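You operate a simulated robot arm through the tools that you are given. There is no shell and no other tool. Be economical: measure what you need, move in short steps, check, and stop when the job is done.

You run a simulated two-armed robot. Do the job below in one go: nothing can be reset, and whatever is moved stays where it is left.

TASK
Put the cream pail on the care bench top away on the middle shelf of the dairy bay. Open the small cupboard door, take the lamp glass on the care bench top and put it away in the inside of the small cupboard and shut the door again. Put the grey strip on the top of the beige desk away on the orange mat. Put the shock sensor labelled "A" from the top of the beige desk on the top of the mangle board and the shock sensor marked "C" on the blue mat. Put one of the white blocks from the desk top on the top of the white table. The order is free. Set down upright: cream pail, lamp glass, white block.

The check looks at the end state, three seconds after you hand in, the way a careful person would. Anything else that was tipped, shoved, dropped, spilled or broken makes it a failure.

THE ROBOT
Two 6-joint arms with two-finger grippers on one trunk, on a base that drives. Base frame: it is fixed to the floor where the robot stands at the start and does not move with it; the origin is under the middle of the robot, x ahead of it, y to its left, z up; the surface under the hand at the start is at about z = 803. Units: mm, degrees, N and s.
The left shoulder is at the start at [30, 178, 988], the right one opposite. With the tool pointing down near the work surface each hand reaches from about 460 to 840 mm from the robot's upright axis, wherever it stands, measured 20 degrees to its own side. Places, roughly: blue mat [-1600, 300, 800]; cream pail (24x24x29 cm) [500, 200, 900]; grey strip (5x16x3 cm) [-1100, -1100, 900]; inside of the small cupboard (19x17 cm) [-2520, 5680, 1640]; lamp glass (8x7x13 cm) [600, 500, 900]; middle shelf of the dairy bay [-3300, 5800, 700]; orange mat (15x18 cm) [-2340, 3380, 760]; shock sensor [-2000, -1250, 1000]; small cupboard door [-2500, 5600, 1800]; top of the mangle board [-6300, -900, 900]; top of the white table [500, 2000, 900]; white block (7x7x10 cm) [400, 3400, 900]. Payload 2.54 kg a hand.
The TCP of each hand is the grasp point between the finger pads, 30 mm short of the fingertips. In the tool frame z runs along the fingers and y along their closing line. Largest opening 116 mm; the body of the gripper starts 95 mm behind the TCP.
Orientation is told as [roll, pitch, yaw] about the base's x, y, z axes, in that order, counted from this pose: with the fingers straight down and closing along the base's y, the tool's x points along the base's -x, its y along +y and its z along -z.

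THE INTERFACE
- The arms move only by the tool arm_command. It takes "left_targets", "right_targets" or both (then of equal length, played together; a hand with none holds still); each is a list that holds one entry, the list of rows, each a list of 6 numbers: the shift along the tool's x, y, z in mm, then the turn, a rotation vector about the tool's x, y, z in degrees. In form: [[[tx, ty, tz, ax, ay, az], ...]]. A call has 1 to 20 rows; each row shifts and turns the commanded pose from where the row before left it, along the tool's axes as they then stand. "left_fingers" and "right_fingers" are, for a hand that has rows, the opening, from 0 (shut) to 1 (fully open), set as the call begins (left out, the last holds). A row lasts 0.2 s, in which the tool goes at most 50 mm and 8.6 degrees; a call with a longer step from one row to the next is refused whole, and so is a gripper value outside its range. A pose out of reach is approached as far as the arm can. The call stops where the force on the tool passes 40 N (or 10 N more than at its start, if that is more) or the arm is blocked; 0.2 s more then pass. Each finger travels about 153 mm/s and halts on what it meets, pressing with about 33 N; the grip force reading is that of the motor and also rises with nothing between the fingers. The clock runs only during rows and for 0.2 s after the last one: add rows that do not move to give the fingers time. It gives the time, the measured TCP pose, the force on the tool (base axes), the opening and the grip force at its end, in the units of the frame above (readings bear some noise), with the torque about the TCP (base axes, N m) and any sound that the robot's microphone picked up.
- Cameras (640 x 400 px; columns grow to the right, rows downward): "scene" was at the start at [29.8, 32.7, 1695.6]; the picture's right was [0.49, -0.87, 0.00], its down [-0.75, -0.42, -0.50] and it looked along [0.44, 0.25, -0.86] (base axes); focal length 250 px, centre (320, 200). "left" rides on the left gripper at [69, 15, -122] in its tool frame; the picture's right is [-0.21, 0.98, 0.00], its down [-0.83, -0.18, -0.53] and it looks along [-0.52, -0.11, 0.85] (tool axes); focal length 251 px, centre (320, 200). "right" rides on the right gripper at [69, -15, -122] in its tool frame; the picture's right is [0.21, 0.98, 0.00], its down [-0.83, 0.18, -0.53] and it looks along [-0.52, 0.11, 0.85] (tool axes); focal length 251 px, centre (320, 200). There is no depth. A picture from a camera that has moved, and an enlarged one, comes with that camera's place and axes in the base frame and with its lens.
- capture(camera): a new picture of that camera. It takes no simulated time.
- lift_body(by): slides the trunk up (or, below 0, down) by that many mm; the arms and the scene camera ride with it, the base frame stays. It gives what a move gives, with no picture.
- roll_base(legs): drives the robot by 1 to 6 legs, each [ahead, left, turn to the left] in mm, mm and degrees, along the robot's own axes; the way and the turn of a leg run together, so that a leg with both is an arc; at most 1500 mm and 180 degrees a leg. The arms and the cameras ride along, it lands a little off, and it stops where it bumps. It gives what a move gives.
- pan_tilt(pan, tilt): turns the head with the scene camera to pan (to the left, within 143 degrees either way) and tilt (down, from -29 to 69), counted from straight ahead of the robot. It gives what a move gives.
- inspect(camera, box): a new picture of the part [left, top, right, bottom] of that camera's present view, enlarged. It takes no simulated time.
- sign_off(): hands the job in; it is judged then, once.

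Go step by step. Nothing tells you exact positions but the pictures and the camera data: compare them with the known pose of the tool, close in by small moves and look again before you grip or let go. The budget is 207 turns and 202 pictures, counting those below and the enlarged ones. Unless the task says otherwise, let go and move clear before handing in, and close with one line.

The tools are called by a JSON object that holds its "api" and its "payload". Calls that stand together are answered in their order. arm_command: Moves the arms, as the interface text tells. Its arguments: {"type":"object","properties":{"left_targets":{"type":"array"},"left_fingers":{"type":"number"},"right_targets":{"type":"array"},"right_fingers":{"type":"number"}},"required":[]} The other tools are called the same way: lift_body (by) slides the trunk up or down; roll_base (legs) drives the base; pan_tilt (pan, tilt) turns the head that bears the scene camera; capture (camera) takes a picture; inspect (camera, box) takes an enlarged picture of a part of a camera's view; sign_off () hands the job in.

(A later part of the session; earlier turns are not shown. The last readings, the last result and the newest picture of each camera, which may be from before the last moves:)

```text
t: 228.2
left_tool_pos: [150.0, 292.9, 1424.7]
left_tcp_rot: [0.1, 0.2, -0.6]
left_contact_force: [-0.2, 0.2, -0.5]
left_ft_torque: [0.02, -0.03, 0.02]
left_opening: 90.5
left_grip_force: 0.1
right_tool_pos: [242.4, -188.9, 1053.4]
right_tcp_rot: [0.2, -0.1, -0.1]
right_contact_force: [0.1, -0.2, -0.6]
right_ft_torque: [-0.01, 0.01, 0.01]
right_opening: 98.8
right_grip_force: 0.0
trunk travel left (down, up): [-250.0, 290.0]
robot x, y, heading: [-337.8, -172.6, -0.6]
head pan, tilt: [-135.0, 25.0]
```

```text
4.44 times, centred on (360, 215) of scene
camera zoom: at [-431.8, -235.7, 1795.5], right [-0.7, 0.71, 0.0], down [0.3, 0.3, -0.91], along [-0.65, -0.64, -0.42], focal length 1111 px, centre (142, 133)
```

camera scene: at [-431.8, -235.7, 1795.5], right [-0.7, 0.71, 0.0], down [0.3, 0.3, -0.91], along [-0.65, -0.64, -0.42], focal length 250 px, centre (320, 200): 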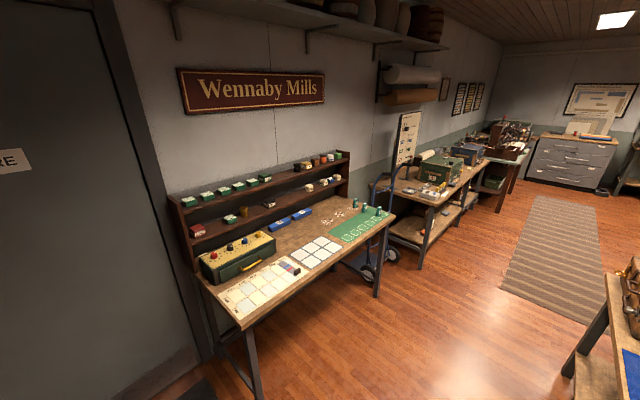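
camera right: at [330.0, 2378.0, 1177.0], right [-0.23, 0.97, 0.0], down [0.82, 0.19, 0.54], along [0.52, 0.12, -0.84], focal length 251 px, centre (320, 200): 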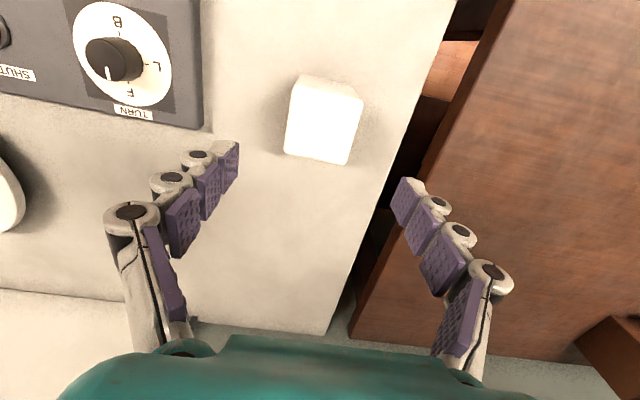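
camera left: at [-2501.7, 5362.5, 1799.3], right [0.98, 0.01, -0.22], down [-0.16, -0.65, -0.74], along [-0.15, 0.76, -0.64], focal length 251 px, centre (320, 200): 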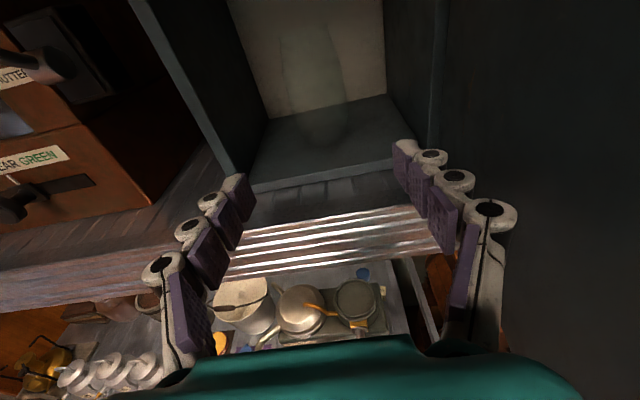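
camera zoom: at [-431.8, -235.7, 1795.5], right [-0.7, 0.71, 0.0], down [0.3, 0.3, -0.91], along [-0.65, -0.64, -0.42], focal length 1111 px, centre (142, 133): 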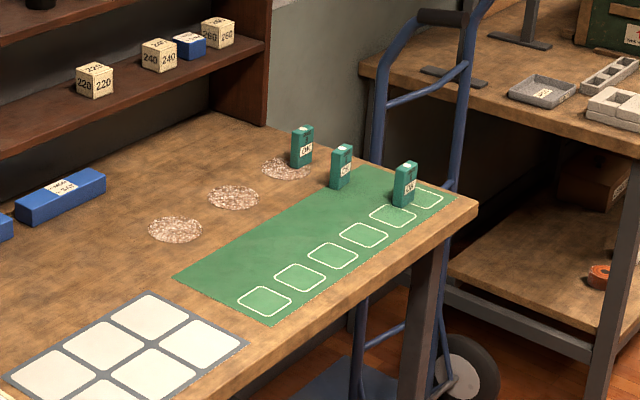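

I see three teal shock sensors at the far end of the desk and the grey strip on the calendar sheet near (-1110, -1150). I raise the right hand, turn to face the desk and move along it to read the labels.

{"api": "arm_command", "payload": {"right_targets": [[[0, 0, -45, 0, 0, 0], [0, 0, -45, 0, 0, 0], [0, 0, -45, 0, 0, 0], [0, 0, -45, 0, 0, 0], [0, 0, -45, 0, 0, 0]]]}}

{"api": "roll_base", "payload": {"legs": [[0, 0, -89.5], [230, -1400, 0]]}}

{"api": "pan_tilt", "payload": {"pan": -5, "tilt": 40}}

{"api": "capture", "payload": {"camera": "scene"}}

{"api": "inspect", "payload": {"camera": "scene", "box": [320, 130, 480, 250]}}

```text
t: 229.4
left_tool_pos: [150.0, 292.7, 1425.4]
left_tcp_rot: [0.1, 0.2, -0.4]
left_contact_force: [0.2, -0.1, -0.3]
left_ft_torque: [0.05, 0.04, 0.02]
left_opening: 90.5
left_grip_force: 0.1
right_tool_pos: [244.4, -189.0, 1278.3]
right_tcp_rot: [0.3, -0.1, 0.1]
right_contact_force: [-0.2, 0.4, -0.2]
right_ft_torque: [0.0, -0.02, 0.04]
right_opening: 98.7
right_grip_force: 0.0
trunk travel left (down, up): [-250.0, 290.0]
robot x, y, heading: [-336.6, -171.8, -0.7]
head pan, tilt: [-135.0, 25.0]
```

```text
t: 240.2
left_tool_pos: [-1257.9, -889.4, 1425.4]
left_tcp_rot: [0.2, 0.2, -90.2]
left_contact_force: [-0.9, -0.2, 0.4]
left_ft_torque: [-0.01, 0.02, -0.01]
left_opening: 90.4
left_grip_force: 0.1
right_tool_pos: [-1739.9, -986.3, 1278.2]
right_tcp_rot: [0.2, -0.2, -89.6]
right_contact_force: [-0.1, 0.5, 0.1]
right_ft_torque: [-0.01, 0.01, 0.0]
right_opening: 98.4
right_grip_force: 0.0
trunk travel left (down, up): [-250.0, 290.0]
robot x, y, heading: [-1726.5, -402.6, -90.1]
head pan, tilt: [-135.0, 25.0]
```

```text
t: 242.3
left_tool_pos: [-1257.8, -889.1, 1426.7]
left_tcp_rot: [0.1, 0.2, -90.3]
left_contact_force: [-0.5, 0.4, 0.9]
left_ft_torque: [-0.02, 0.04, -0.02]
left_opening: 90.6
left_grip_force: 0.1
right_tool_pos: [-1739.2, -988.4, 1278.3]
right_tcp_rot: [0.1, -0.1, -89.6]
right_contact_force: [-1.0, 0.0, 0.1]
right_ft_torque: [0.0, -0.03, 0.01]
right_opening: 98.5
right_grip_force: 0.0
trunk travel left (down, up): [-250.0, 290.0]
robot x, y, heading: [-1721.2, -401.9, -90.4]
head pan, tilt: [-5.0, 40.0]
```

```text
81 pictures are left
camera scene: at [-1731.9, -459.7, 1772.1], right [-1.0, 0.09, 0.0], down [0.06, 0.64, -0.77], along [-0.07, -0.76, -0.64], focal length 250 px, centre (320, 200)
```

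scene: 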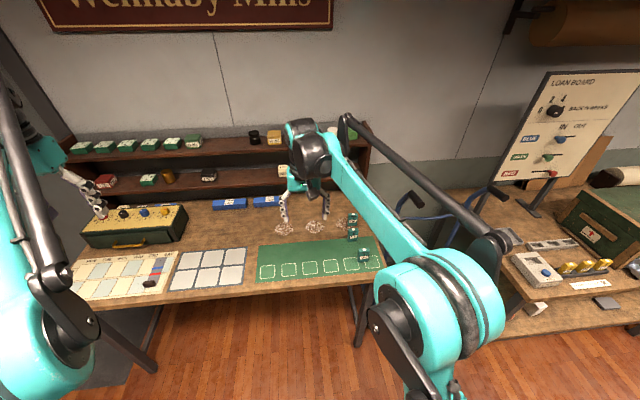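

```text
3.33 times, centred on (400, 190) of scene
camera zoom: at [-1731.9, -459.7, 1772.1], right [-1.0, 0.09, 0.0], down [0.06, 0.64, -0.77], along [-0.07, -0.76, -0.64], focal length 833 px, centre (53, 233)
```

zoom: 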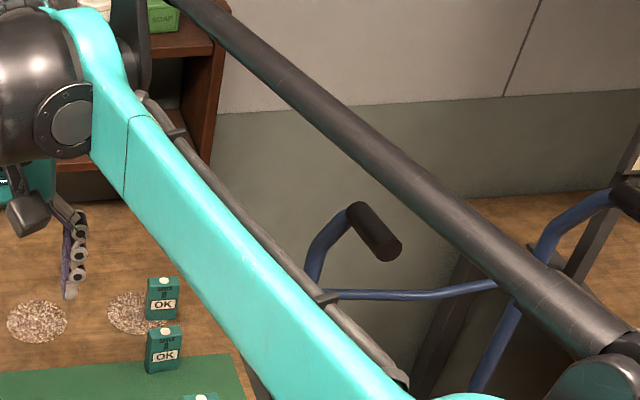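

{"api": "inspect", "payload": {"camera": "scene", "box": [335, 205, 385, 275]}}

{"api": "inspect", "payload": {"camera": "scene", "box": [110, 240, 200, 300]}}

```text
5.71 times, centred on (360, 240) of scene
camera zoom: at [-1731.9, -459.7, 1772.1], right [-1.0, 0.09, 0.0], down [0.06, 0.64, -0.77], along [-0.07, -0.76, -0.64], focal length 1429 px, centre (91, -29)
```

zoom: 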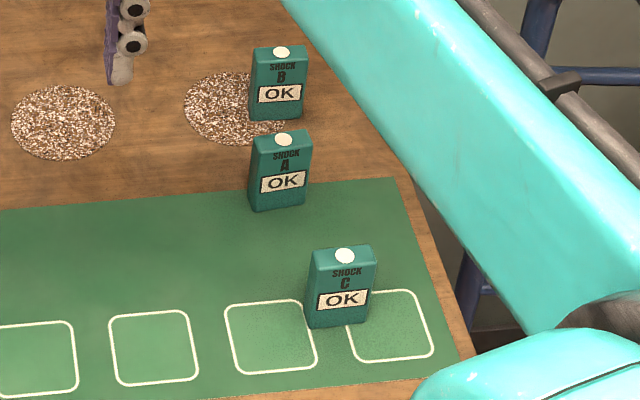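

```text
6.67 times, centred on (155, 270) of scene
camera zoom: at [-1731.9, -459.7, 1772.1], right [-1.0, 0.09, 0.0], down [0.06, 0.64, -0.77], along [-0.07, -0.76, -0.64], focal length 1667 px, centre (1420, -267)
```

zoom: 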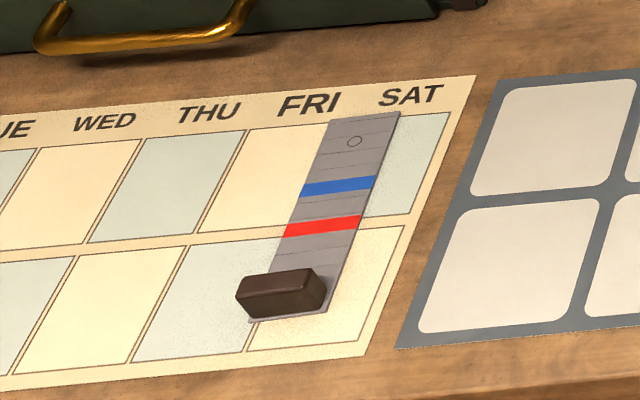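

A is the middle sensor, C the nearest (~(-1975, -1110)), B the rear one. They are shock sensors, so I'll move gently. First the right hand goes above C.

{"api": "arm_command", "payload": {"right_targets": [[[-20.3, -39.3, 0, 0, 0, 0], [-20.3, -39.3, 0, 0, 0, 0], [-20.3, -39.3, 0, 0, 0, 0], [-20.3, -39.3, 0, 0, 0, 0], [-20.3, -39.3, 0, 0, 0, 0], [-20.3, -39.3, 0, 0, 0, 0], [0, 0, 40, 0, 0, 0], [0, 0, 40, 0, 0, 0], [0, 0, 40, 0, 0, 0], [0, 0, 40, 0, 0, 0], [0, 0, 30, 0, 0, 0], [0, 0, 0, 0, 0, 0]]], "right_fingers": 0.8}}

{"api": "capture", "payload": {"camera": "right"}}

{"api": "capture", "payload": {"camera": "scene"}}

```text
t: 244.9
left_tool_pos: [-1257.3, -889.2, 1425.3]
left_tcp_rot: [0.1, 0.2, -90.2]
left_contact_force: [0.6, 0.0, 0.0]
left_ft_torque: [-0.02, 0.0, 0.01]
left_opening: 90.5
left_grip_force: 0.0
right_tool_pos: [-1974.2, -1111.1, 1087.2]
right_tcp_rot: [0.2, 0.0, -89.6]
right_contact_force: [-0.4, -0.3, 0.5]
right_ft_torque: [-0.01, 0.0, 0.0]
right_opening: 93.0
right_grip_force: 0.0
trunk travel left (down, up): [-250.0, 290.0]
robot x, y, heading: [-1723.0, -403.4, -90.4]
head pan, tilt: [-5.0, 40.0]
```

```text
77 pictures are left
camera right: at [-1989.7, -1042.4, 1209.7], right [0.98, 0.22, 0.0], down [0.19, -0.82, 0.54], along [0.12, -0.52, -0.84], focal length 251 px, centre (320, 200)
```

right: 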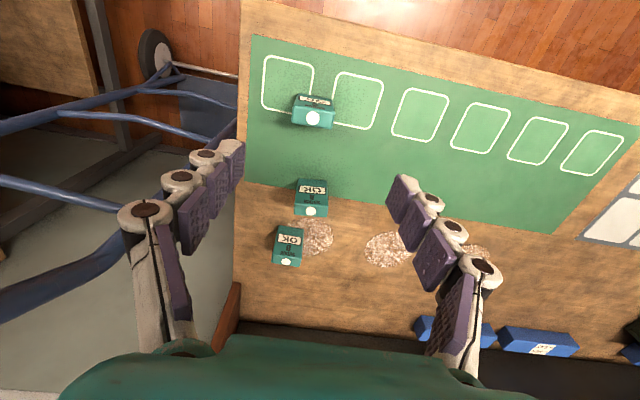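

```text
76 pictures are left
camera scene: at [-1731.6, -459.1, 1772.2], right [-1.0, 0.09, 0.0], down [0.06, 0.64, -0.77], along [-0.07, -0.76, -0.64], focal length 250 px, centre (320, 200)
```

scene: 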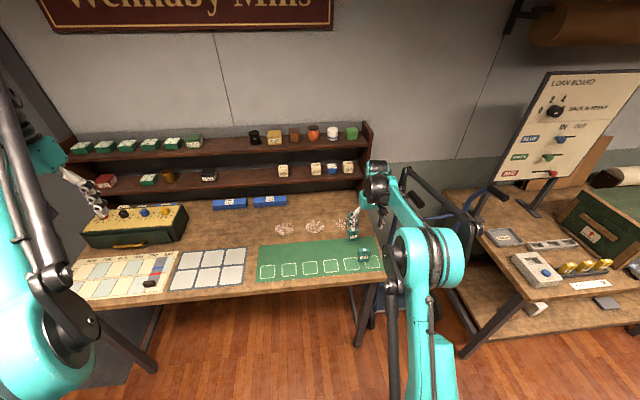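

C is nearly under the hand. I centre and lower further, then re-check height.

{"api": "arm_command", "payload": {"right_targets": [[[-5, -8, 30, 0, 0, 0], [0, 0, 30, 0, 0, 0], [0, 0, 25, 0, 0, 0], [0, 0, 0, 0, 0, 0]]]}}

{"api": "capture", "payload": {"camera": "right"}}

{"api": "inspect", "payload": {"camera": "scene", "box": [335, 200, 405, 280]}}

```text
t: 245.9
left_tool_pos: [-1257.1, -889.3, 1424.9]
left_tcp_rot: [0.1, 0.1, -90.2]
left_contact_force: [-0.2, -0.2, 0.4]
left_ft_torque: [0.01, 0.04, 0.01]
left_opening: 90.5
left_grip_force: 0.1
right_tool_pos: [-1981.6, -1116.0, 1003.4]
right_tcp_rot: [0.2, -0.2, -89.6]
right_contact_force: [-0.8, -0.4, -0.7]
right_ft_torque: [-0.01, -0.04, 0.02]
right_opening: 92.4
right_grip_force: 0.0
trunk travel left (down, up): [-250.0, 290.0]
robot x, y, heading: [-1724.4, -405.5, -90.3]
head pan, tilt: [-5.0, 40.0]
```

```text
75 pictures are left
camera right: at [-1998.3, -1046.1, 1125.5], right [0.98, 0.22, 0.0], down [0.19, -0.82, 0.54], along [0.12, -0.52, -0.84], focal length 251 px, centre (320, 200)
```

right: 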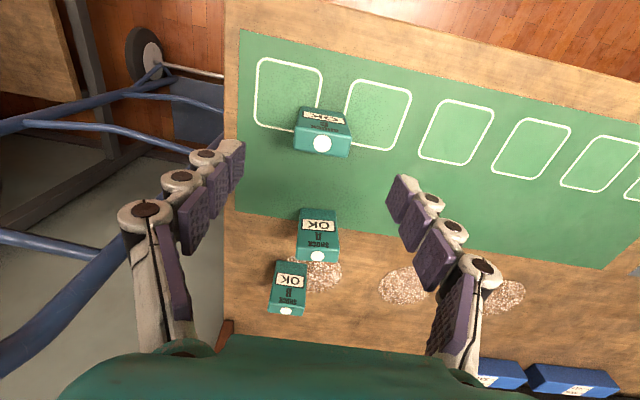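

```text
5.00 times, centred on (370, 240) of scene
camera zoom: at [-1731.7, -459.2, 1772.2], right [-1.0, 0.09, 0.0], down [0.06, 0.64, -0.77], along [-0.07, -0.76, -0.64], focal length 1250 px, centre (70, 0)
```

zoom: 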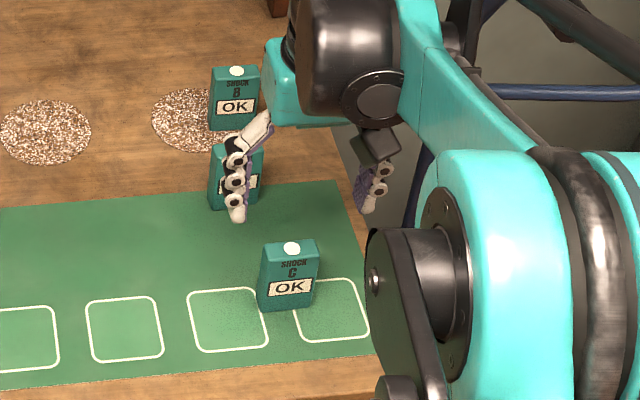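

{"api": "arm_command", "payload": {"right_targets": [[[-3, 2, 25, 0, 0, 0], [0, 0, 25, 0, 0, 0], [0, 0, 20, 0, 0, 0], [0, 0, 0, 0, 0, 0]]]}}

{"api": "capture", "payload": {"camera": "right"}}

{"api": "inspect", "payload": {"camera": "scene", "box": [335, 200, 405, 280]}}

```text
t: 246.9
left_tool_pos: [-1257.5, -888.5, 1424.6]
left_tcp_rot: [0.1, 0.2, -90.2]
left_contact_force: [-0.1, 0.6, -0.3]
left_ft_torque: [-0.01, -0.01, 0.02]
left_opening: 90.4
left_grip_force: 0.1
right_tool_pos: [-1978.3, -1120.4, 933.6]
right_tcp_rot: [0.3, -0.1, -89.7]
right_contact_force: [0.6, 0.1, 0.1]
right_ft_torque: [-0.04, 0.0, 0.03]
right_opening: 92.9
right_grip_force: 0.0
trunk travel left (down, up): [-250.0, 290.0]
robot x, y, heading: [-1725.0, -405.0, -90.2]
head pan, tilt: [-5.0, 40.0]
```

```text
73 pictures are left
camera right: at [-1994.1, -1050.0, 1056.9], right [0.98, 0.22, 0.0], down [0.19, -0.82, 0.54], along [0.12, -0.52, -0.84], focal length 251 px, centre (320, 200)
```

right: 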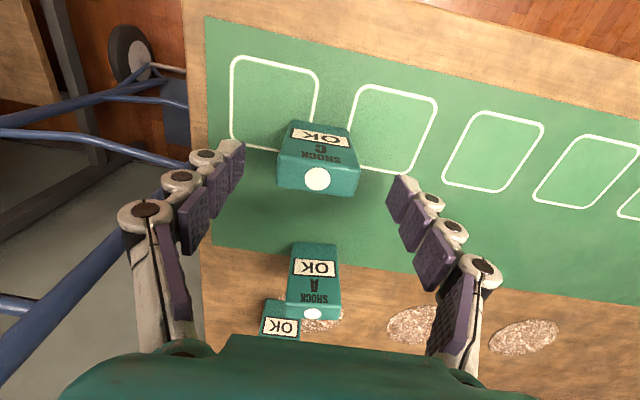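

```text
5.00 times, centred on (370, 240) of scene
camera zoom: at [-1731.7, -459.2, 1772.2], right [-1.0, 0.09, 0.0], down [0.06, 0.64, -0.77], along [-0.07, -0.76, -0.64], focal length 1250 px, centre (70, 0)
```

zoom: 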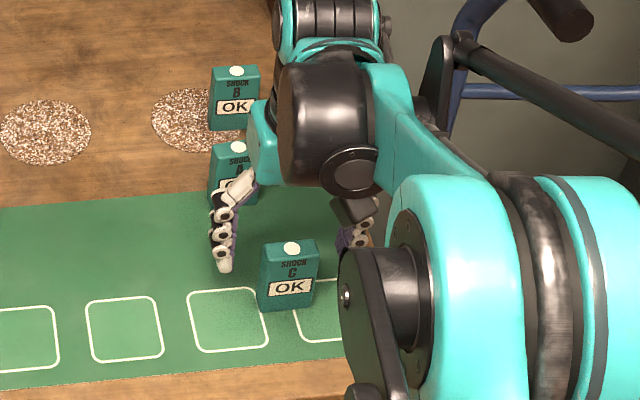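

Sensor top is at about z=927. I lower 33 mm and close in stages.

{"api": "arm_command", "payload": {"right_targets": [[[2, -2, 17, 0, 0, 0], [0, 0, 16, 0, 0, 0], [0, 0, 0, 0, 0, 0]]], "right_fingers": 0.55}}

{"api": "arm_command", "payload": {"right_targets": [[[0, 0, 0, 0, 0, 0], [0, 0, 0, 0, 0, 0]]], "right_fingers": 0.42}}

{"api": "capture", "payload": {"camera": "right"}}

```text
t: 247.7
left_tool_pos: [-1258.8, -888.9, 1425.6]
left_tcp_rot: [0.1, 0.2, -90.3]
left_contact_force: [0.6, 0.0, -0.2]
left_ft_torque: [0.0, -0.02, 0.02]
left_opening: 90.6
left_grip_force: 0.0
right_tool_pos: [-1980.5, -1116.2, 900.9]
right_tcp_rot: [0.2, -0.1, -89.5]
right_contact_force: [0.7, 0.3, -0.2]
right_ft_torque: [0.05, -0.01, -0.01]
right_opening: 63.7
right_grip_force: 0.1
trunk travel left (down, up): [-250.0, 290.0]
robot x, y, heading: [-1726.8, -403.9, -90.2]
head pan, tilt: [-5.0, 40.0]
```

```text
t: 248.3
left_tool_pos: [-1257.7, -888.9, 1423.8]
left_tcp_rot: [0.1, 0.2, -90.2]
left_contact_force: [0.3, -0.2, -0.3]
left_ft_torque: [0.0, 0.02, 0.01]
left_opening: 90.5
left_grip_force: 0.1
right_tool_pos: [-1979.5, -1116.8, 901.0]
right_tcp_rot: [0.2, -0.1, -89.6]
right_contact_force: [0.0, -0.1, -0.5]
right_ft_torque: [-0.02, 0.01, 0.05]
right_opening: 48.8
right_grip_force: 0.0
trunk travel left (down, up): [-250.0, 290.0]
robot x, y, heading: [-1723.4, -402.3, -90.3]
head pan, tilt: [-5.0, 40.0]
```

```text
71 pictures are left
camera right: at [-1996.3, -1046.9, 1024.2], right [0.98, 0.22, 0.0], down [0.19, -0.82, 0.54], along [0.12, -0.52, -0.84], focal length 251 px, centre (320, 200)
```

right: 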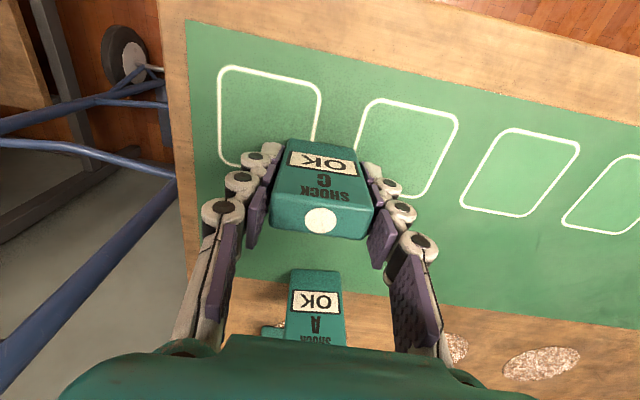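

Well centred. I close to grip and lift slowly.

{"api": "arm_command", "payload": {"right_targets": [[[0, 0, 0, 0, 0, 0], [0, 0, 0, 0, 0, 0]]], "right_fingers": 0.28}}

{"api": "arm_command", "payload": {"right_targets": [[[0, 0, -3, 0, 0, 0], [0, 0, -8, 0, 0, 0], [0, 0, -15, 0, 0, 0], [0, 0, -25, 0, 0, 0], [0, 0, -30, 0, 0, 0], [0, 0, -35, 0, 0, 0], [0, 0, -35, 0, 0, 0], [0, 0, -25, 0, 0, 0], [0, 0, -10, 0, 0, 0], [0, 0, 0, 0, 0, 0]]]}}

{"api": "capture", "payload": {"camera": "right"}}

```text
t: 248.9
left_tool_pos: [-1257.5, -888.5, 1424.7]
left_tcp_rot: [0.1, 0.3, -90.1]
left_contact_force: [0.3, 0.2, 0.9]
left_ft_torque: [0.04, 0.04, 0.03]
left_opening: 90.2
left_grip_force: 0.1
right_tool_pos: [-1980.0, -1116.5, 900.9]
right_tcp_rot: [0.2, -0.1, -89.6]
right_contact_force: [0.4, -0.3, 0.8]
right_ft_torque: [0.01, 0.07, 0.02]
right_opening: 44.9
right_grip_force: 32.7
trunk travel left (down, up): [-250.0, 290.0]
robot x, y, heading: [-1721.7, -403.6, -90.3]
head pan, tilt: [-5.0, 40.0]
```

```text
t: 251.1
left_tool_pos: [-1257.5, -889.7, 1424.3]
left_tcp_rot: [0.1, 0.1, -90.2]
left_contact_force: [0.6, 0.4, -0.4]
left_ft_torque: [-0.01, 0.0, 0.02]
left_opening: 90.4
left_grip_force: 0.1
right_tool_pos: [-1980.9, -1116.4, 1086.7]
right_tcp_rot: [0.1, -0.2, -89.7]
right_contact_force: [0.2, 0.1, -1.1]
right_ft_torque: [0.0, 0.0, 0.01]
right_opening: 45.0
right_grip_force: 32.5
trunk travel left (down, up): [-250.0, 290.0]
robot x, y, heading: [-1726.0, -402.6, -90.2]
head pan, tilt: [-5.0, 40.0]
```

```text
70 pictures are left
camera right: at [-1997.7, -1046.7, 1209.5], right [0.98, 0.22, 0.0], down [0.19, -0.82, 0.54], along [0.12, -0.52, -0.84], focal length 251 px, centre (320, 200)
```

right: 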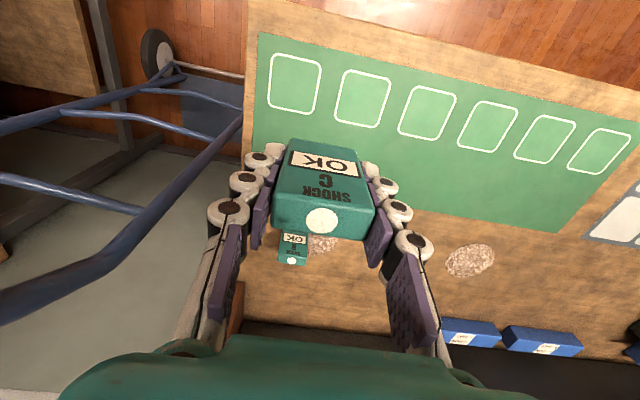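

C is held. I pull the right hand back and up, shift the robot, and bring the left hand above A at about (-1958, -1228).

{"api": "arm_command", "payload": {"right_targets": [[[25, 0, -27, 0, 0, 0], [25, 0, -27, 0, 0, 0], [25, 0, -27, 0, 0, 0], [25, 0, -27, 0, 0, 0], [25, 0, -27, 0, 0, 0], [25, 0, -27, 0, 0, 0], [0, 0, 0, 0, 0, 0]]]}}

{"api": "roll_base", "payload": {"legs": [[105, -305, 0]]}}

{"api": "arm_command", "payload": {"left_targets": [[[-26, -44, 0, 0, 0, 0], [-26, -44, 0, 0, 0, 0], [-26, -44, 0, 0, 0, 0], [-26, -44, 0, 0, 0, 0], [-26, -44, 0, 0, 0, 0], [-26, -44, 0, 0, 0, 0], [-26, -44, 0, 0, 0, 0], [-26, -44, 0, 0, 0, 0], [-26, -44, 0, 0, 0, 0], [0, 0, 45, 0, 0, 0], [0, 0, 45, 0, 0, 0], [0, 0, 45, 0, 0, 0], [0, 0, 45, 0, 0, 0], [0, 0, 45, 0, 0, 0], [0, 0, 45, 0, 0, 0], [0, 0, 45, 0, 0, 0], [0, 0, 0, 0, 0, 0]]], "left_fingers": 0.8}}

{"api": "capture", "payload": {"camera": "left"}}

{"api": "capture", "payload": {"camera": "scene"}}

```text
t: 252.7
left_tool_pos: [-1258.1, -890.7, 1426.6]
left_tcp_rot: [0.2, 0.4, -90.2]
left_contact_force: [0.3, -0.1, -1.0]
left_ft_torque: [0.02, -0.03, 0.01]
left_opening: 90.6
left_grip_force: 0.0
right_tool_pos: [-1983.7, -968.0, 1244.3]
right_tcp_rot: [0.2, 0.0, -89.6]
right_contact_force: [-0.7, -0.6, -0.6]
right_ft_torque: [0.05, 0.01, 0.0]
right_opening: 44.9
right_grip_force: 33.0
trunk travel left (down, up): [-250.0, 290.0]
robot x, y, heading: [-1723.8, -400.9, -90.1]
head pan, tilt: [-5.0, 40.0]
```

```text
t: 254.9
left_tool_pos: [-1563.2, -991.8, 1425.0]
left_tcp_rot: [0.1, 0.2, -90.4]
left_contact_force: [0.0, 0.3, 0.0]
left_ft_torque: [0.02, -0.02, 0.0]
left_opening: 90.5
left_grip_force: 0.0
right_tool_pos: [-2289.0, -1068.1, 1246.0]
right_tcp_rot: [0.2, 0.0, -89.8]
right_contact_force: [0.0, -0.4, -1.6]
right_ft_torque: [0.01, 0.01, -0.01]
right_opening: 44.7
right_grip_force: 33.1
trunk travel left (down, up): [-250.0, 290.0]
robot x, y, heading: [-2023.5, -508.2, -90.0]
head pan, tilt: [-5.0, 40.0]
```

```text
refused: row 1 steps farther than a row can; nothing moved
```

```text
69 pictures are left
camera left: at [-1547.1, -924.1, 1546.5], right [0.98, -0.22, 0.0], down [-0.19, -0.83, 0.53], along [-0.12, -0.52, -0.85], focal length 251 px, centre (320, 200)
```

left: 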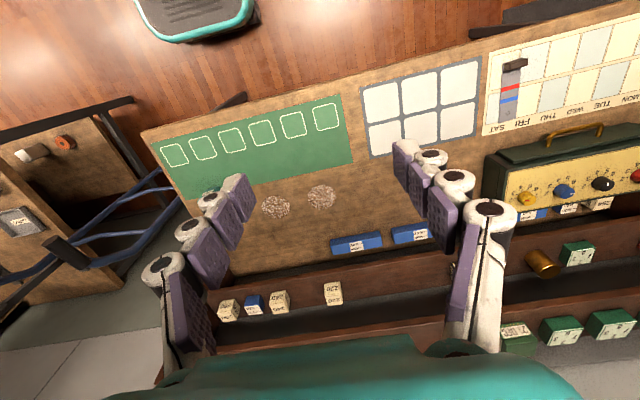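

```text
68 pictures are left
camera scene: at [-2035.6, -561.2, 1772.1], right [-1.0, 0.09, 0.0], down [0.06, 0.64, -0.77], along [-0.07, -0.76, -0.64], focal length 250 px, centre (320, 200)
```

scene: 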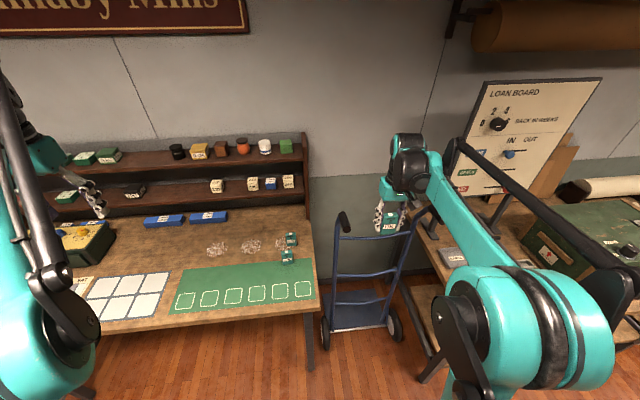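

{"api": "arm_command", "payload": {"left_targets": [[[-23.6, -39.5, 0, 0, 0, 0], [-23.6, -39.5, 0, 0, 0, 0], [-23.6, -39.5, 0, 0, 0, 0], [-23.6, -39.5, 0, 0, 0, 0], [-23.6, -39.5, 0, 0, 0, 0], [-23.6, -39.5, 0, 0, 0, 0], [-23.6, -39.5, 0, 0, 0, 0], [-23.6, -39.5, 0, 0, 0, 0], [-23.6, -39.5, 0, 0, 0, 0], [-23.6, -39.5, 0, 0, 0, 0], [0, 0, 45, 0, 0, 0], [0, 0, 45, 0, 0, 0], [0, 0, 45, 0, 0, 0], [0, 0, 45, 0, 0, 0], [0, 0, 45, 0, 0, 0], [0, 0, 45, 0, 0, 0], [0, 0, 45, 0, 0, 0], [0, 0, 20, 0, 0, 0], [0, 0, 0, 0, 0, 0]]], "left_fingers": 0.8}}

{"api": "capture", "payload": {"camera": "left"}}

```text
t: 258.9
left_tool_pos: [-1916.2, -1159.0, 1049.9]
left_tcp_rot: [0.1, 0.2, -90.3]
left_contact_force: [-0.3, 0.0, -0.5]
left_ft_torque: [0.0, 0.01, 0.02]
left_opening: 92.9
left_grip_force: 0.0
left hand out of reach, approached as far as the arm can: row 6, 7, 8, 9, 10
right_tool_pos: [-2287.6, -1068.0, 1244.5]
right_tcp_rot: [0.2, -0.2, -89.8]
right_contact_force: [0.4, 0.0, -1.0]
right_ft_torque: [0.0, 0.0, 0.05]
right_opening: 44.8
right_grip_force: 33.1
trunk travel left (down, up): [-250.0, 290.0]
robot x, y, heading: [-2030.9, -506.1, -90.5]
head pan, tilt: [-5.0, 40.0]
```

```text
67 pictures are left
camera left: at [-1900.6, -1091.3, 1170.5], right [0.98, -0.22, 0.0], down [-0.19, -0.83, 0.53], along [-0.12, -0.52, -0.85], focal length 251 px, centre (320, 200)
```

left: 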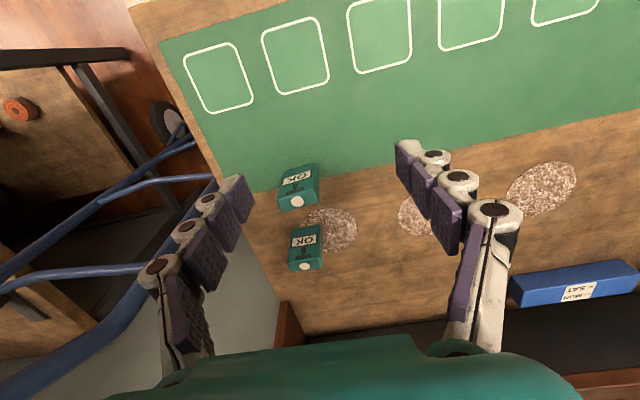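

A is at about (-1961, -1234). I centre and lower over it.

{"api": "arm_command", "payload": {"left_targets": [[[-25, -15, 0, 0, 0, 0], [-25, -15, 0, 0, 0, 0], [-25, -15, 0, 0, 0, 0], [0, 0, 40, 0, 0, 0], [0, 0, 40, 0, 0, 0], [0, 0, 25, 0, 0, 0], [0, 0, 0, 0, 0, 0]]]}}

{"api": "capture", "payload": {"camera": "left"}}

```text
t: 260.5
left_tool_pos: [-1962.5, -1234.9, 946.3]
left_tcp_rot: [0.1, 0.2, -90.2]
left_contact_force: [0.4, 0.0, 0.4]
left_ft_torque: [-0.02, 0.04, 0.0]
left_opening: 92.9
left_grip_force: 0.1
right_tool_pos: [-2287.4, -1067.8, 1244.2]
right_tcp_rot: [0.1, -0.1, -89.8]
right_contact_force: [0.3, 0.7, -0.8]
right_ft_torque: [0.0, 0.01, -0.01]
right_opening: 44.6
right_grip_force: 33.2
trunk travel left (down, up): [-250.0, 290.0]
robot x, y, heading: [-2029.0, -503.8, -90.5]
head pan, tilt: [-5.0, 40.0]
```

```text
66 pictures are left
camera left: at [-1946.4, -1166.4, 1067.3], right [0.98, -0.22, 0.0], down [-0.19, -0.83, 0.53], along [-0.12, -0.52, -0.85], focal length 251 px, centre (320, 200)
```

left: 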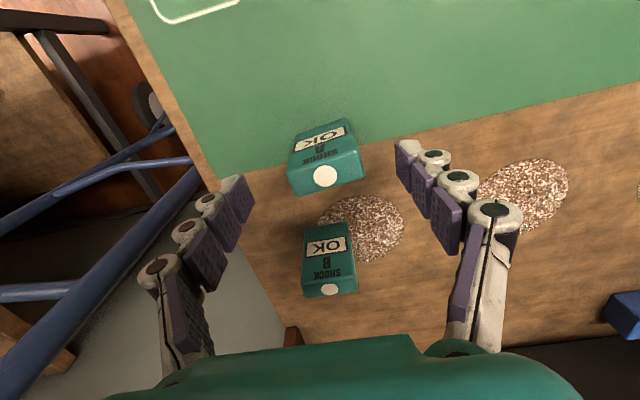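

{"api": "arm_command", "payload": {"left_targets": [[[0, 3, 20, 0, 0, 0], [0, 0, 15, 0, 0, 0], [0, 0, 10, 0, 0, 0], [0, 0, 0, 0, 0, 0]]], "left_fingers": 0.55}}

{"api": "arm_command", "payload": {"left_targets": [[[0, 0, 0, 0, 0, 0], [0, 0, 0, 0, 0, 0]]], "left_fingers": 0.42}}

{"api": "capture", "payload": {"camera": "left"}}

```text
t: 261.5
left_tool_pos: [-1958.3, -1234.2, 901.1]
left_tcp_rot: [0.1, 0.2, -90.3]
left_contact_force: [-0.2, -0.7, -0.6]
left_ft_torque: [0.02, 0.01, -0.07]
left_opening: 63.7
left_grip_force: 0.1
right_tool_pos: [-2289.0, -1067.3, 1244.3]
right_tcp_rot: [0.1, 0.0, -89.8]
right_contact_force: [-0.5, 0.3, -1.6]
right_ft_torque: [0.02, 0.02, 0.0]
right_opening: 45.1
right_grip_force: 33.1
trunk travel left (down, up): [-250.0, 290.0]
robot x, y, heading: [-2027.6, -508.8, -90.1]
head pan, tilt: [-5.0, 40.0]
```

```text
t: 262.1
left_tool_pos: [-1958.4, -1233.9, 899.0]
left_tcp_rot: [0.1, 0.2, -90.3]
left_contact_force: [0.7, 0.2, 0.9]
left_ft_torque: [0.01, 0.0, -0.02]
left_opening: 48.3
left_grip_force: 0.0
right_tool_pos: [-2288.9, -1067.6, 1245.1]
right_tcp_rot: [0.2, -0.1, -89.8]
right_contact_force: [0.1, -0.2, -1.2]
right_ft_torque: [-0.01, 0.01, -0.03]
right_opening: 44.8
right_grip_force: 33.0
trunk travel left (down, up): [-250.0, 290.0]
robot x, y, heading: [-2026.5, -508.8, -90.4]
head pan, tilt: [-5.0, 40.0]
```

```text
65 pictures are left
camera left: at [-1943.0, -1166.3, 1021.3], right [0.98, -0.22, 0.0], down [-0.19, -0.83, 0.53], along [-0.12, -0.52, -0.85], focal length 251 px, centre (320, 200)
```

left: 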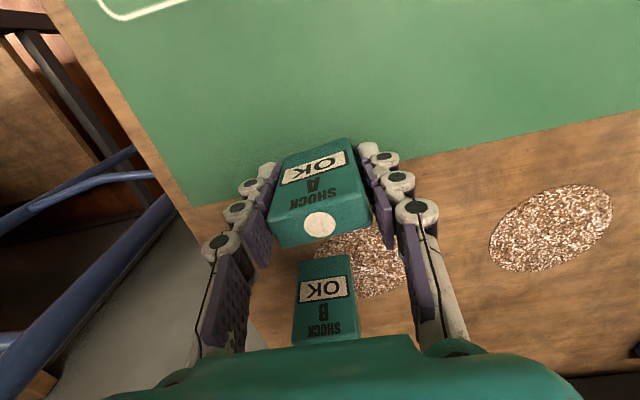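

A is centred; grip, lift slowly and draw it back.

{"api": "arm_command", "payload": {"left_targets": [[[0, 0, 0, 0, 0, 0], [0, 0, 0, 0, 0, 0]]], "left_fingers": 0.28}}

{"api": "arm_command", "payload": {"left_targets": [[[0, 0, -3, 0, 0, 0], [0, 0, -8, 0, 0, 0], [0, 0, -15, 0, 0, 0], [0, 0, -25, 0, 0, 0], [0, 0, -30, 0, 0, 0], [0, 0, -35, 0, 0, 0], [5, 5, -35, 0, 0, 0], [15, 15, -35, 0, 0, 0], [20, 20, -35, 0, 0, 0], [20, 20, -35, 0, 0, 0], [20, 20, -20, 0, 0, 0], [20, 20, 0, 0, 0, 0], [15, 15, 0, 0, 0, 0], [5, 5, 0, 0, 0, 0], [0, 0, 0, 0, 0, 0]]]}}

{"api": "capture", "payload": {"camera": "left"}}

```text
t: 262.7
left_tool_pos: [-1958.2, -1234.2, 900.2]
left_tcp_rot: [0.1, 0.2, -90.4]
left_contact_force: [0.6, -0.5, 1.7]
left_ft_torque: [0.0, 0.01, 0.02]
left_opening: 46.8
left_grip_force: 33.1
right_tool_pos: [-2288.3, -1067.7, 1245.5]
right_tcp_rot: [0.3, -0.1, -89.8]
right_contact_force: [0.5, -0.4, -0.8]
right_ft_torque: [-0.01, -0.03, 0.0]
right_opening: 44.8
right_grip_force: 33.0
trunk travel left (down, up): [-250.0, 290.0]
robot x, y, heading: [-2027.9, -504.0, -90.4]
head pan, tilt: [-5.0, 40.0]
```

```text
t: 265.9
left_tool_pos: [-1840.2, -1117.3, 1177.3]
left_tcp_rot: [0.0, 0.2, -90.2]
left_contact_force: [0.9, -0.5, -0.8]
left_ft_torque: [-0.03, -0.02, 0.03]
left_opening: 46.4
left_grip_force: 32.7
right_tool_pos: [-2287.1, -1067.9, 1246.4]
right_tcp_rot: [0.2, -0.1, -89.8]
right_contact_force: [0.3, -0.1, -1.0]
right_ft_torque: [-0.01, 0.01, 0.01]
right_opening: 44.8
right_grip_force: 33.1
trunk travel left (down, up): [-250.0, 290.0]
robot x, y, heading: [-2028.7, -505.0, -90.7]
head pan, tilt: [-5.0, 40.0]
```

```text
64 pictures are left
camera left: at [-1824.1, -1048.4, 1297.6], right [0.98, -0.22, 0.0], down [-0.19, -0.83, 0.53], along [-0.12, -0.52, -0.85], focal length 251 px, centre (320, 200)
```

left: 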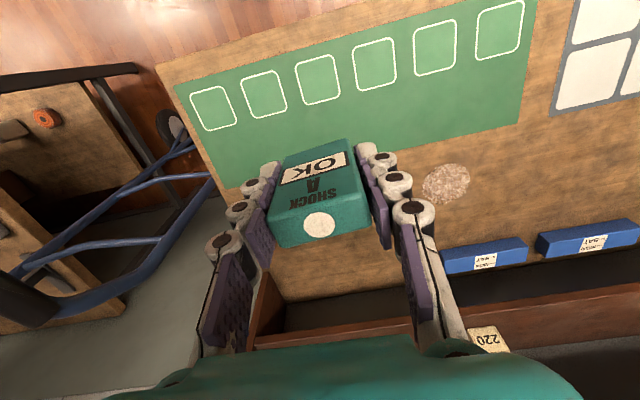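

Both sensors are held. I turn round to the table with the blue mat.

{"api": "roll_base", "payload": {"legs": [[-60, 180, 0], [0, 0, 179], [100, 0, 0]]}}

{"api": "pan_tilt", "payload": {"pan": -10, "tilt": 40}}

{"api": "capture", "payload": {"camera": "scene"}}

{"api": "capture", "payload": {"camera": "right"}}

```text
t: 275.6
left_tool_pos: [-2081.0, 252.2, 1176.0]
left_tcp_rot: [0.1, 0.2, 92.9]
left_contact_force: [0.3, 1.3, -1.6]
left_ft_torque: [-0.02, -0.02, 0.02]
left_opening: 44.8
left_grip_force: 33.2
right_tool_pos: [-1631.6, 229.6, 1245.3]
right_tcp_rot: [0.1, 0.0, 93.6]
right_contact_force: [0.4, -0.1, 0.2]
right_ft_torque: [-0.02, -0.01, 0.01]
right_opening: 44.8
right_grip_force: 32.6
trunk travel left (down, up): [-250.0, 290.0]
robot x, y, heading: [-1857.3, -347.7, 93.0]
head pan, tilt: [-5.0, 40.0]
```

```text
t: 276.3
left_tool_pos: [-2081.7, 251.8, 1175.7]
left_tcp_rot: [0.1, 0.3, 93.0]
left_contact_force: [0.4, 0.3, -0.5]
left_ft_torque: [-0.02, -0.02, -0.01]
left_opening: 44.9
left_grip_force: 33.0
right_tool_pos: [-1631.1, 228.8, 1243.8]
right_tcp_rot: [0.2, 0.0, 93.7]
right_contact_force: [-0.2, -0.2, -0.8]
right_ft_torque: [-0.02, 0.01, -0.02]
right_opening: 44.9
right_grip_force: 33.2
trunk travel left (down, up): [-250.0, 290.0]
robot x, y, heading: [-1855.6, -347.9, 92.9]
head pan, tilt: [-10.0, 40.0]
```

```text
63 pictures are left
camera scene: at [-1844.5, -292.4, 1772.1], right [0.99, -0.12, 0.0], down [-0.08, -0.64, -0.77], along [0.09, 0.76, -0.64], focal length 250 px, centre (320, 200)
```

scene: 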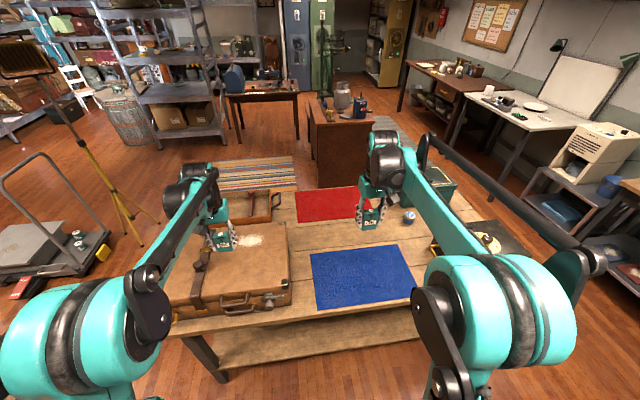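

```text
62 pictures are left
camera right: at [-1612.0, 161.2, 1367.7], right [-0.96, -0.28, 0.0], down [-0.23, 0.81, 0.54], along [-0.15, 0.51, -0.84], focal length 251 px, centre (320, 200)
```

right: 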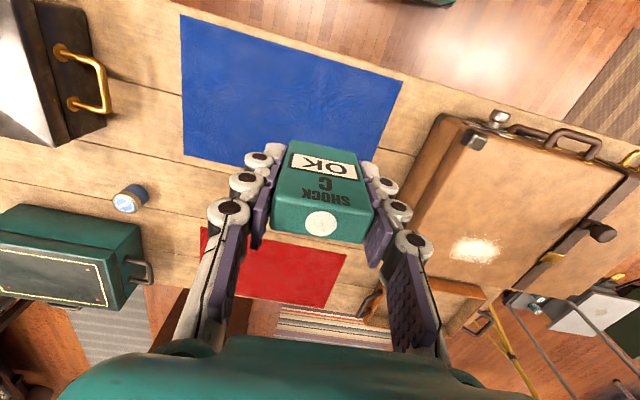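

The mat spans about x -1785..-1380, y 185..457. I move C over its middle and lower part way.

{"api": "arm_command", "payload": {"right_targets": [[[-26, -12, 0, 0, 0, 0], [-26, -12, 0, 0, 0, 0], [-27, -12, 0, 0, 0, 0], [0, 0, 40, 0, 0, 0], [0, 0, 40, 0, 0, 0], [0, 0, 40, 0, 0, 0], [0, 0, 40, 0, 0, 0], [0, 0, 40, 0, 0, 0], [0, 0, 40, 0, 0, 0], [0, 0, 30, 0, 0, 0], [0, 0, 0, 0, 0, 0]]]}}

{"api": "capture", "payload": {"camera": "right"}}

{"api": "inspect", "payload": {"camera": "scene", "box": [300, 180, 460, 320]}}

```text
t: 278.7
left_tool_pos: [-2081.9, 250.6, 1176.1]
left_tcp_rot: [0.1, 0.2, 93.1]
left_contact_force: [0.5, -0.4, -0.3]
left_ft_torque: [0.03, 0.02, -0.01]
left_opening: 44.8
left_grip_force: 32.5
right_tool_pos: [-1600.8, 308.5, 974.2]
right_tcp_rot: [0.2, -0.2, 93.6]
right_contact_force: [-0.2, 0.0, -0.1]
right_ft_torque: [-0.01, -0.02, 0.01]
right_opening: 44.8
right_grip_force: 33.1
trunk travel left (down, up): [-250.0, 290.0]
robot x, y, heading: [-1854.9, -346.4, 93.2]
head pan, tilt: [-10.0, 40.0]
```

```text
61 pictures are left
camera right: at [-1581.2, 241.4, 1097.1], right [-0.96, -0.28, 0.0], down [-0.23, 0.81, 0.54], along [-0.15, 0.51, -0.84], focal length 251 px, centre (320, 200)
```

right: 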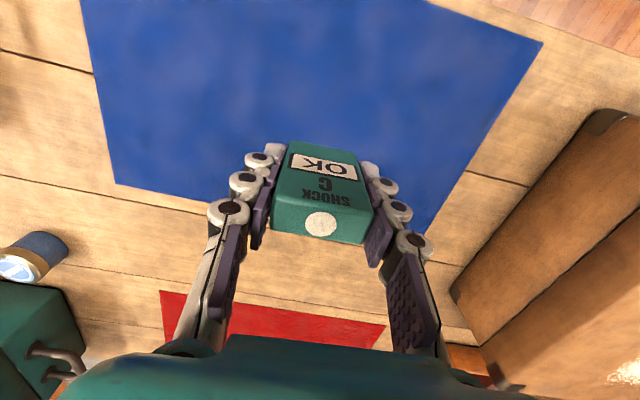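

```text
2.86 times, centred on (380, 250) of scene
camera zoom: at [-1844.6, -293.2, 1772.2], right [0.99, -0.12, 0.0], down [-0.08, -0.64, -0.77], along [0.09, 0.76, -0.64], focal length 714 px, centre (149, 57)
```

zoom: 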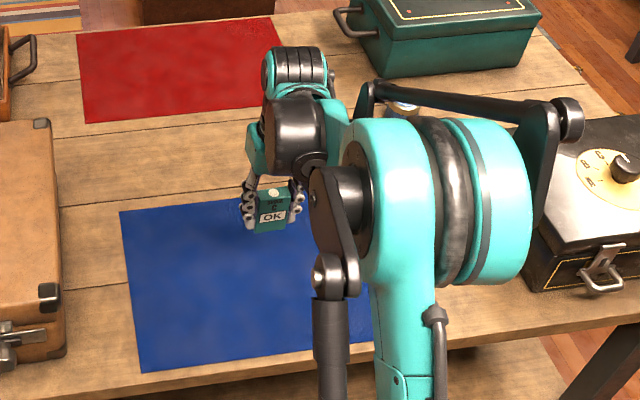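

{"api": "arm_command", "payload": {"right_targets": [[[0, 0, 25, 0, 0, 0], [0, 0, 25, 0, 0, 0], [0, 0, 20, 0, 0, 0], [0, 0, 10, 0, 0, 0], [0, 0, 5, 0, 0, 0], [0, 0, 0, 0, 0, 0]]]}}

{"api": "capture", "payload": {"camera": "right"}}

{"api": "inspect", "payload": {"camera": "scene", "box": [320, 210, 420, 310]}}

```text
t: 280.1
left_tool_pos: [-2082.7, 253.0, 1176.1]
left_tcp_rot: [0.1, 0.3, 93.0]
left_contact_force: [-1.2, -0.1, -0.5]
left_ft_torque: [0.0, 0.04, -0.02]
left_opening: 44.8
left_grip_force: 33.0
right_tool_pos: [-1601.3, 310.7, 890.3]
right_tcp_rot: [0.2, 0.0, 93.6]
right_contact_force: [-0.1, 0.0, -1.3]
right_ft_torque: [-0.01, 0.02, 0.05]
right_opening: 44.9
right_grip_force: 33.2
trunk travel left (down, up): [-250.0, 290.0]
robot x, y, heading: [-1856.9, -347.9, 93.1]
head pan, tilt: [-10.0, 40.0]
```

```text
59 pictures are left
camera right: at [-1582.0, 242.5, 1012.8], right [-0.96, -0.28, 0.0], down [-0.23, 0.81, 0.54], along [-0.15, 0.51, -0.84], focal length 251 px, centre (320, 200)
```

right: 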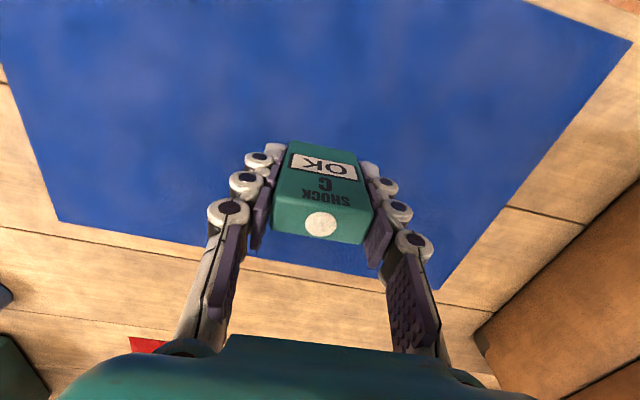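

```text
4.00 times, centred on (370, 260) of scene
camera zoom: at [-1844.5, -292.7, 1772.1], right [0.99, -0.12, 0.0], down [-0.08, -0.64, -0.77], along [0.09, 0.76, -0.64], focal length 1000 px, centre (120, -40)
```

zoom: 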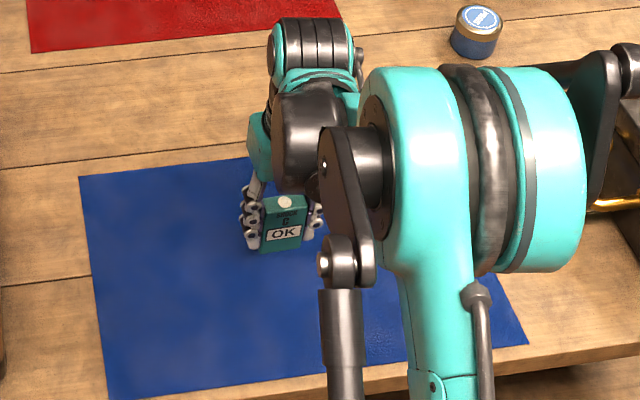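

The table surface computes to about z=797, so contact should come near TCP 840. I descend slowly.

{"api": "arm_command", "payload": {"right_targets": [[[0, 0, 10, 0, 0, 0], [0, 0, 10, 0, 0, 0], [0, 0, 6, 0, 0, 0], [0, 0, 4, 0, 0, 0], [0, 0, 3, 0, 0, 0], [0, 0, 2, 0, 0, 0], [0, 0, 2, 0, 0, 0], [0, 0, 2, 0, 0, 0]]]}}

```text
t: 281.9
left_tool_pos: [-2082.7, 250.9, 1176.3]
left_tcp_rot: [0.1, 0.2, 93.1]
left_contact_force: [0.0, -0.5, -0.9]
left_ft_torque: [-0.03, -0.01, -0.03]
left_opening: 44.7
left_grip_force: 32.8
right_tool_pos: [-1601.9, 310.4, 851.7]
right_tcp_rot: [0.2, 0.0, 93.7]
right_contact_force: [-0.2, 0.4, -0.9]
right_ft_torque: [-0.03, -0.01, -0.01]
right_opening: 44.7
right_grip_force: 32.7
trunk travel left (down, up): [-250.0, 290.0]
robot x, y, heading: [-1857.4, -346.2, 92.9]
head pan, tilt: [-10.0, 40.0]
```

{"api": "arm_command", "payload": {"right_targets": [[[0, 0, 2, 0, 0, 0], [0, 0, 2, 0, 0, 0], [0, 0, 2, 0, 0, 0], [0, 0, 2, 0, 0, 0], [0, 0, 2, 0, 0, 0], [0, 0, 2, 0, 0, 0]]]}}

{"api": "capture", "payload": {"camera": "right"}}

```text
t: 283.3
left_tool_pos: [-2082.2, 249.5, 1176.9]
left_tcp_rot: [0.1, 0.2, 93.1]
left_contact_force: [1.3, 0.1, -0.9]
left_ft_torque: [-0.02, -0.02, -0.03]
left_opening: 44.9
left_grip_force: 32.9
right_tool_pos: [-1600.8, 308.4, 840.5]
right_tcp_rot: [0.1, -0.3, 93.6]
right_contact_force: [4.2, 5.9, 25.2]
right_ft_torque: [0.18, -0.12, 0.0]
right_opening: 45.3
right_grip_force: 33.5
trunk travel left (down, up): [-250.0, 290.0]
robot x, y, heading: [-1852.8, -347.3, 93.0]
head pan, tilt: [-10.0, 40.0]
```

```text
57 pictures are left
camera right: at [-1582.3, 241.6, 962.9], right [-0.96, -0.27, 0.0], down [-0.23, 0.81, 0.54], along [-0.15, 0.52, -0.84], focal length 251 px, centre (320, 200)
```

right: 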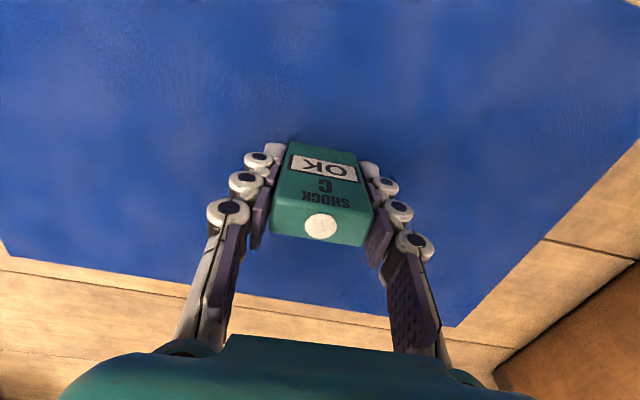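

Contact, still reading OK. I ease off 2 mm, open gently and rise.

{"api": "arm_command", "payload": {"right_targets": [[[0, 0, -1.5, 0, 0, 0], [0, 0, 0, 0, 0, 0]]]}}

{"api": "arm_command", "payload": {"right_targets": [[[0, 0, 0, 0, 0, 0], [0, 0, 0, 0, 0, 0]]], "right_fingers": 0.5}}

{"api": "arm_command", "payload": {"right_targets": [[[0, 0, 0, 0, 0, 0], [0, 0, -15, 0, 0, 0], [0, 0, -25, 0, 0, 0], [0, 0, -40, 0, 0, 0], [0, 0, -45, 0, 0, 0], [0, 0, -45, 0, 0, 0], [0, 0, -45, 0, 0, 0]]], "right_fingers": 0.7}}

{"api": "capture", "payload": {"camera": "right"}}

```text
t: 283.9
left_tool_pos: [-2081.3, 251.1, 1177.3]
left_tcp_rot: [0.1, 0.3, 93.0]
left_contact_force: [0.3, -1.0, -1.2]
left_ft_torque: [0.02, 0.01, 0.0]
left_opening: 45.1
left_grip_force: 32.9
right_tool_pos: [-1602.3, 308.1, 839.4]
right_tcp_rot: [0.1, 0.0, 93.6]
right_contact_force: [1.7, 2.1, 4.9]
right_ft_torque: [0.06, -0.17, 0.02]
right_opening: 44.9
right_grip_force: 33.1
trunk travel left (down, up): [-250.0, 290.0]
robot x, y, heading: [-1855.2, -347.7, 92.9]
head pan, tilt: [-10.0, 40.0]
```

```text
t: 284.5
left_tool_pos: [-2081.8, 252.0, 1177.1]
left_tcp_rot: [0.1, 0.1, 93.1]
left_contact_force: [0.7, -0.7, -0.9]
left_ft_torque: [-0.03, 0.01, 0.01]
left_opening: 44.7
left_grip_force: 33.0
right_tool_pos: [-1602.7, 309.8, 839.7]
right_tcp_rot: [0.2, 0.0, 93.6]
right_contact_force: [-0.2, 0.2, -0.2]
right_ft_torque: [-0.02, -0.01, -0.05]
right_opening: 58.1
right_grip_force: 0.0
trunk travel left (down, up): [-250.0, 290.0]
robot x, y, heading: [-1853.8, -346.6, 92.9]
head pan, tilt: [-10.0, 40.0]
```

```text
t: 286.1
left_tool_pos: [-2081.7, 251.5, 1176.7]
left_tcp_rot: [0.0, 0.2, 93.0]
left_contact_force: [0.4, -0.1, -0.8]
left_ft_torque: [-0.01, 0.02, 0.01]
left_opening: 44.9
left_grip_force: 33.1
right_tool_pos: [-1600.5, 309.6, 1055.2]
right_tcp_rot: [0.2, -0.1, 93.6]
right_contact_force: [0.4, -0.5, -0.3]
right_ft_torque: [0.0, 0.01, -0.02]
right_opening: 81.0
right_grip_force: 0.0
trunk travel left (down, up): [-250.0, 290.0]
robot x, y, heading: [-1859.6, -347.0, 92.9]
head pan, tilt: [-10.0, 40.0]
```

```text
56 pictures are left
camera right: at [-1581.5, 242.4, 1178.0], right [-0.96, -0.28, 0.0], down [-0.23, 0.81, 0.54], along [-0.15, 0.51, -0.84], focal length 251 px, centre (320, 200)
```

right: 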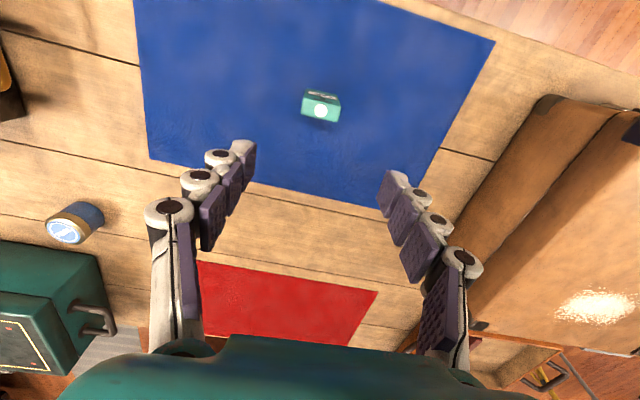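

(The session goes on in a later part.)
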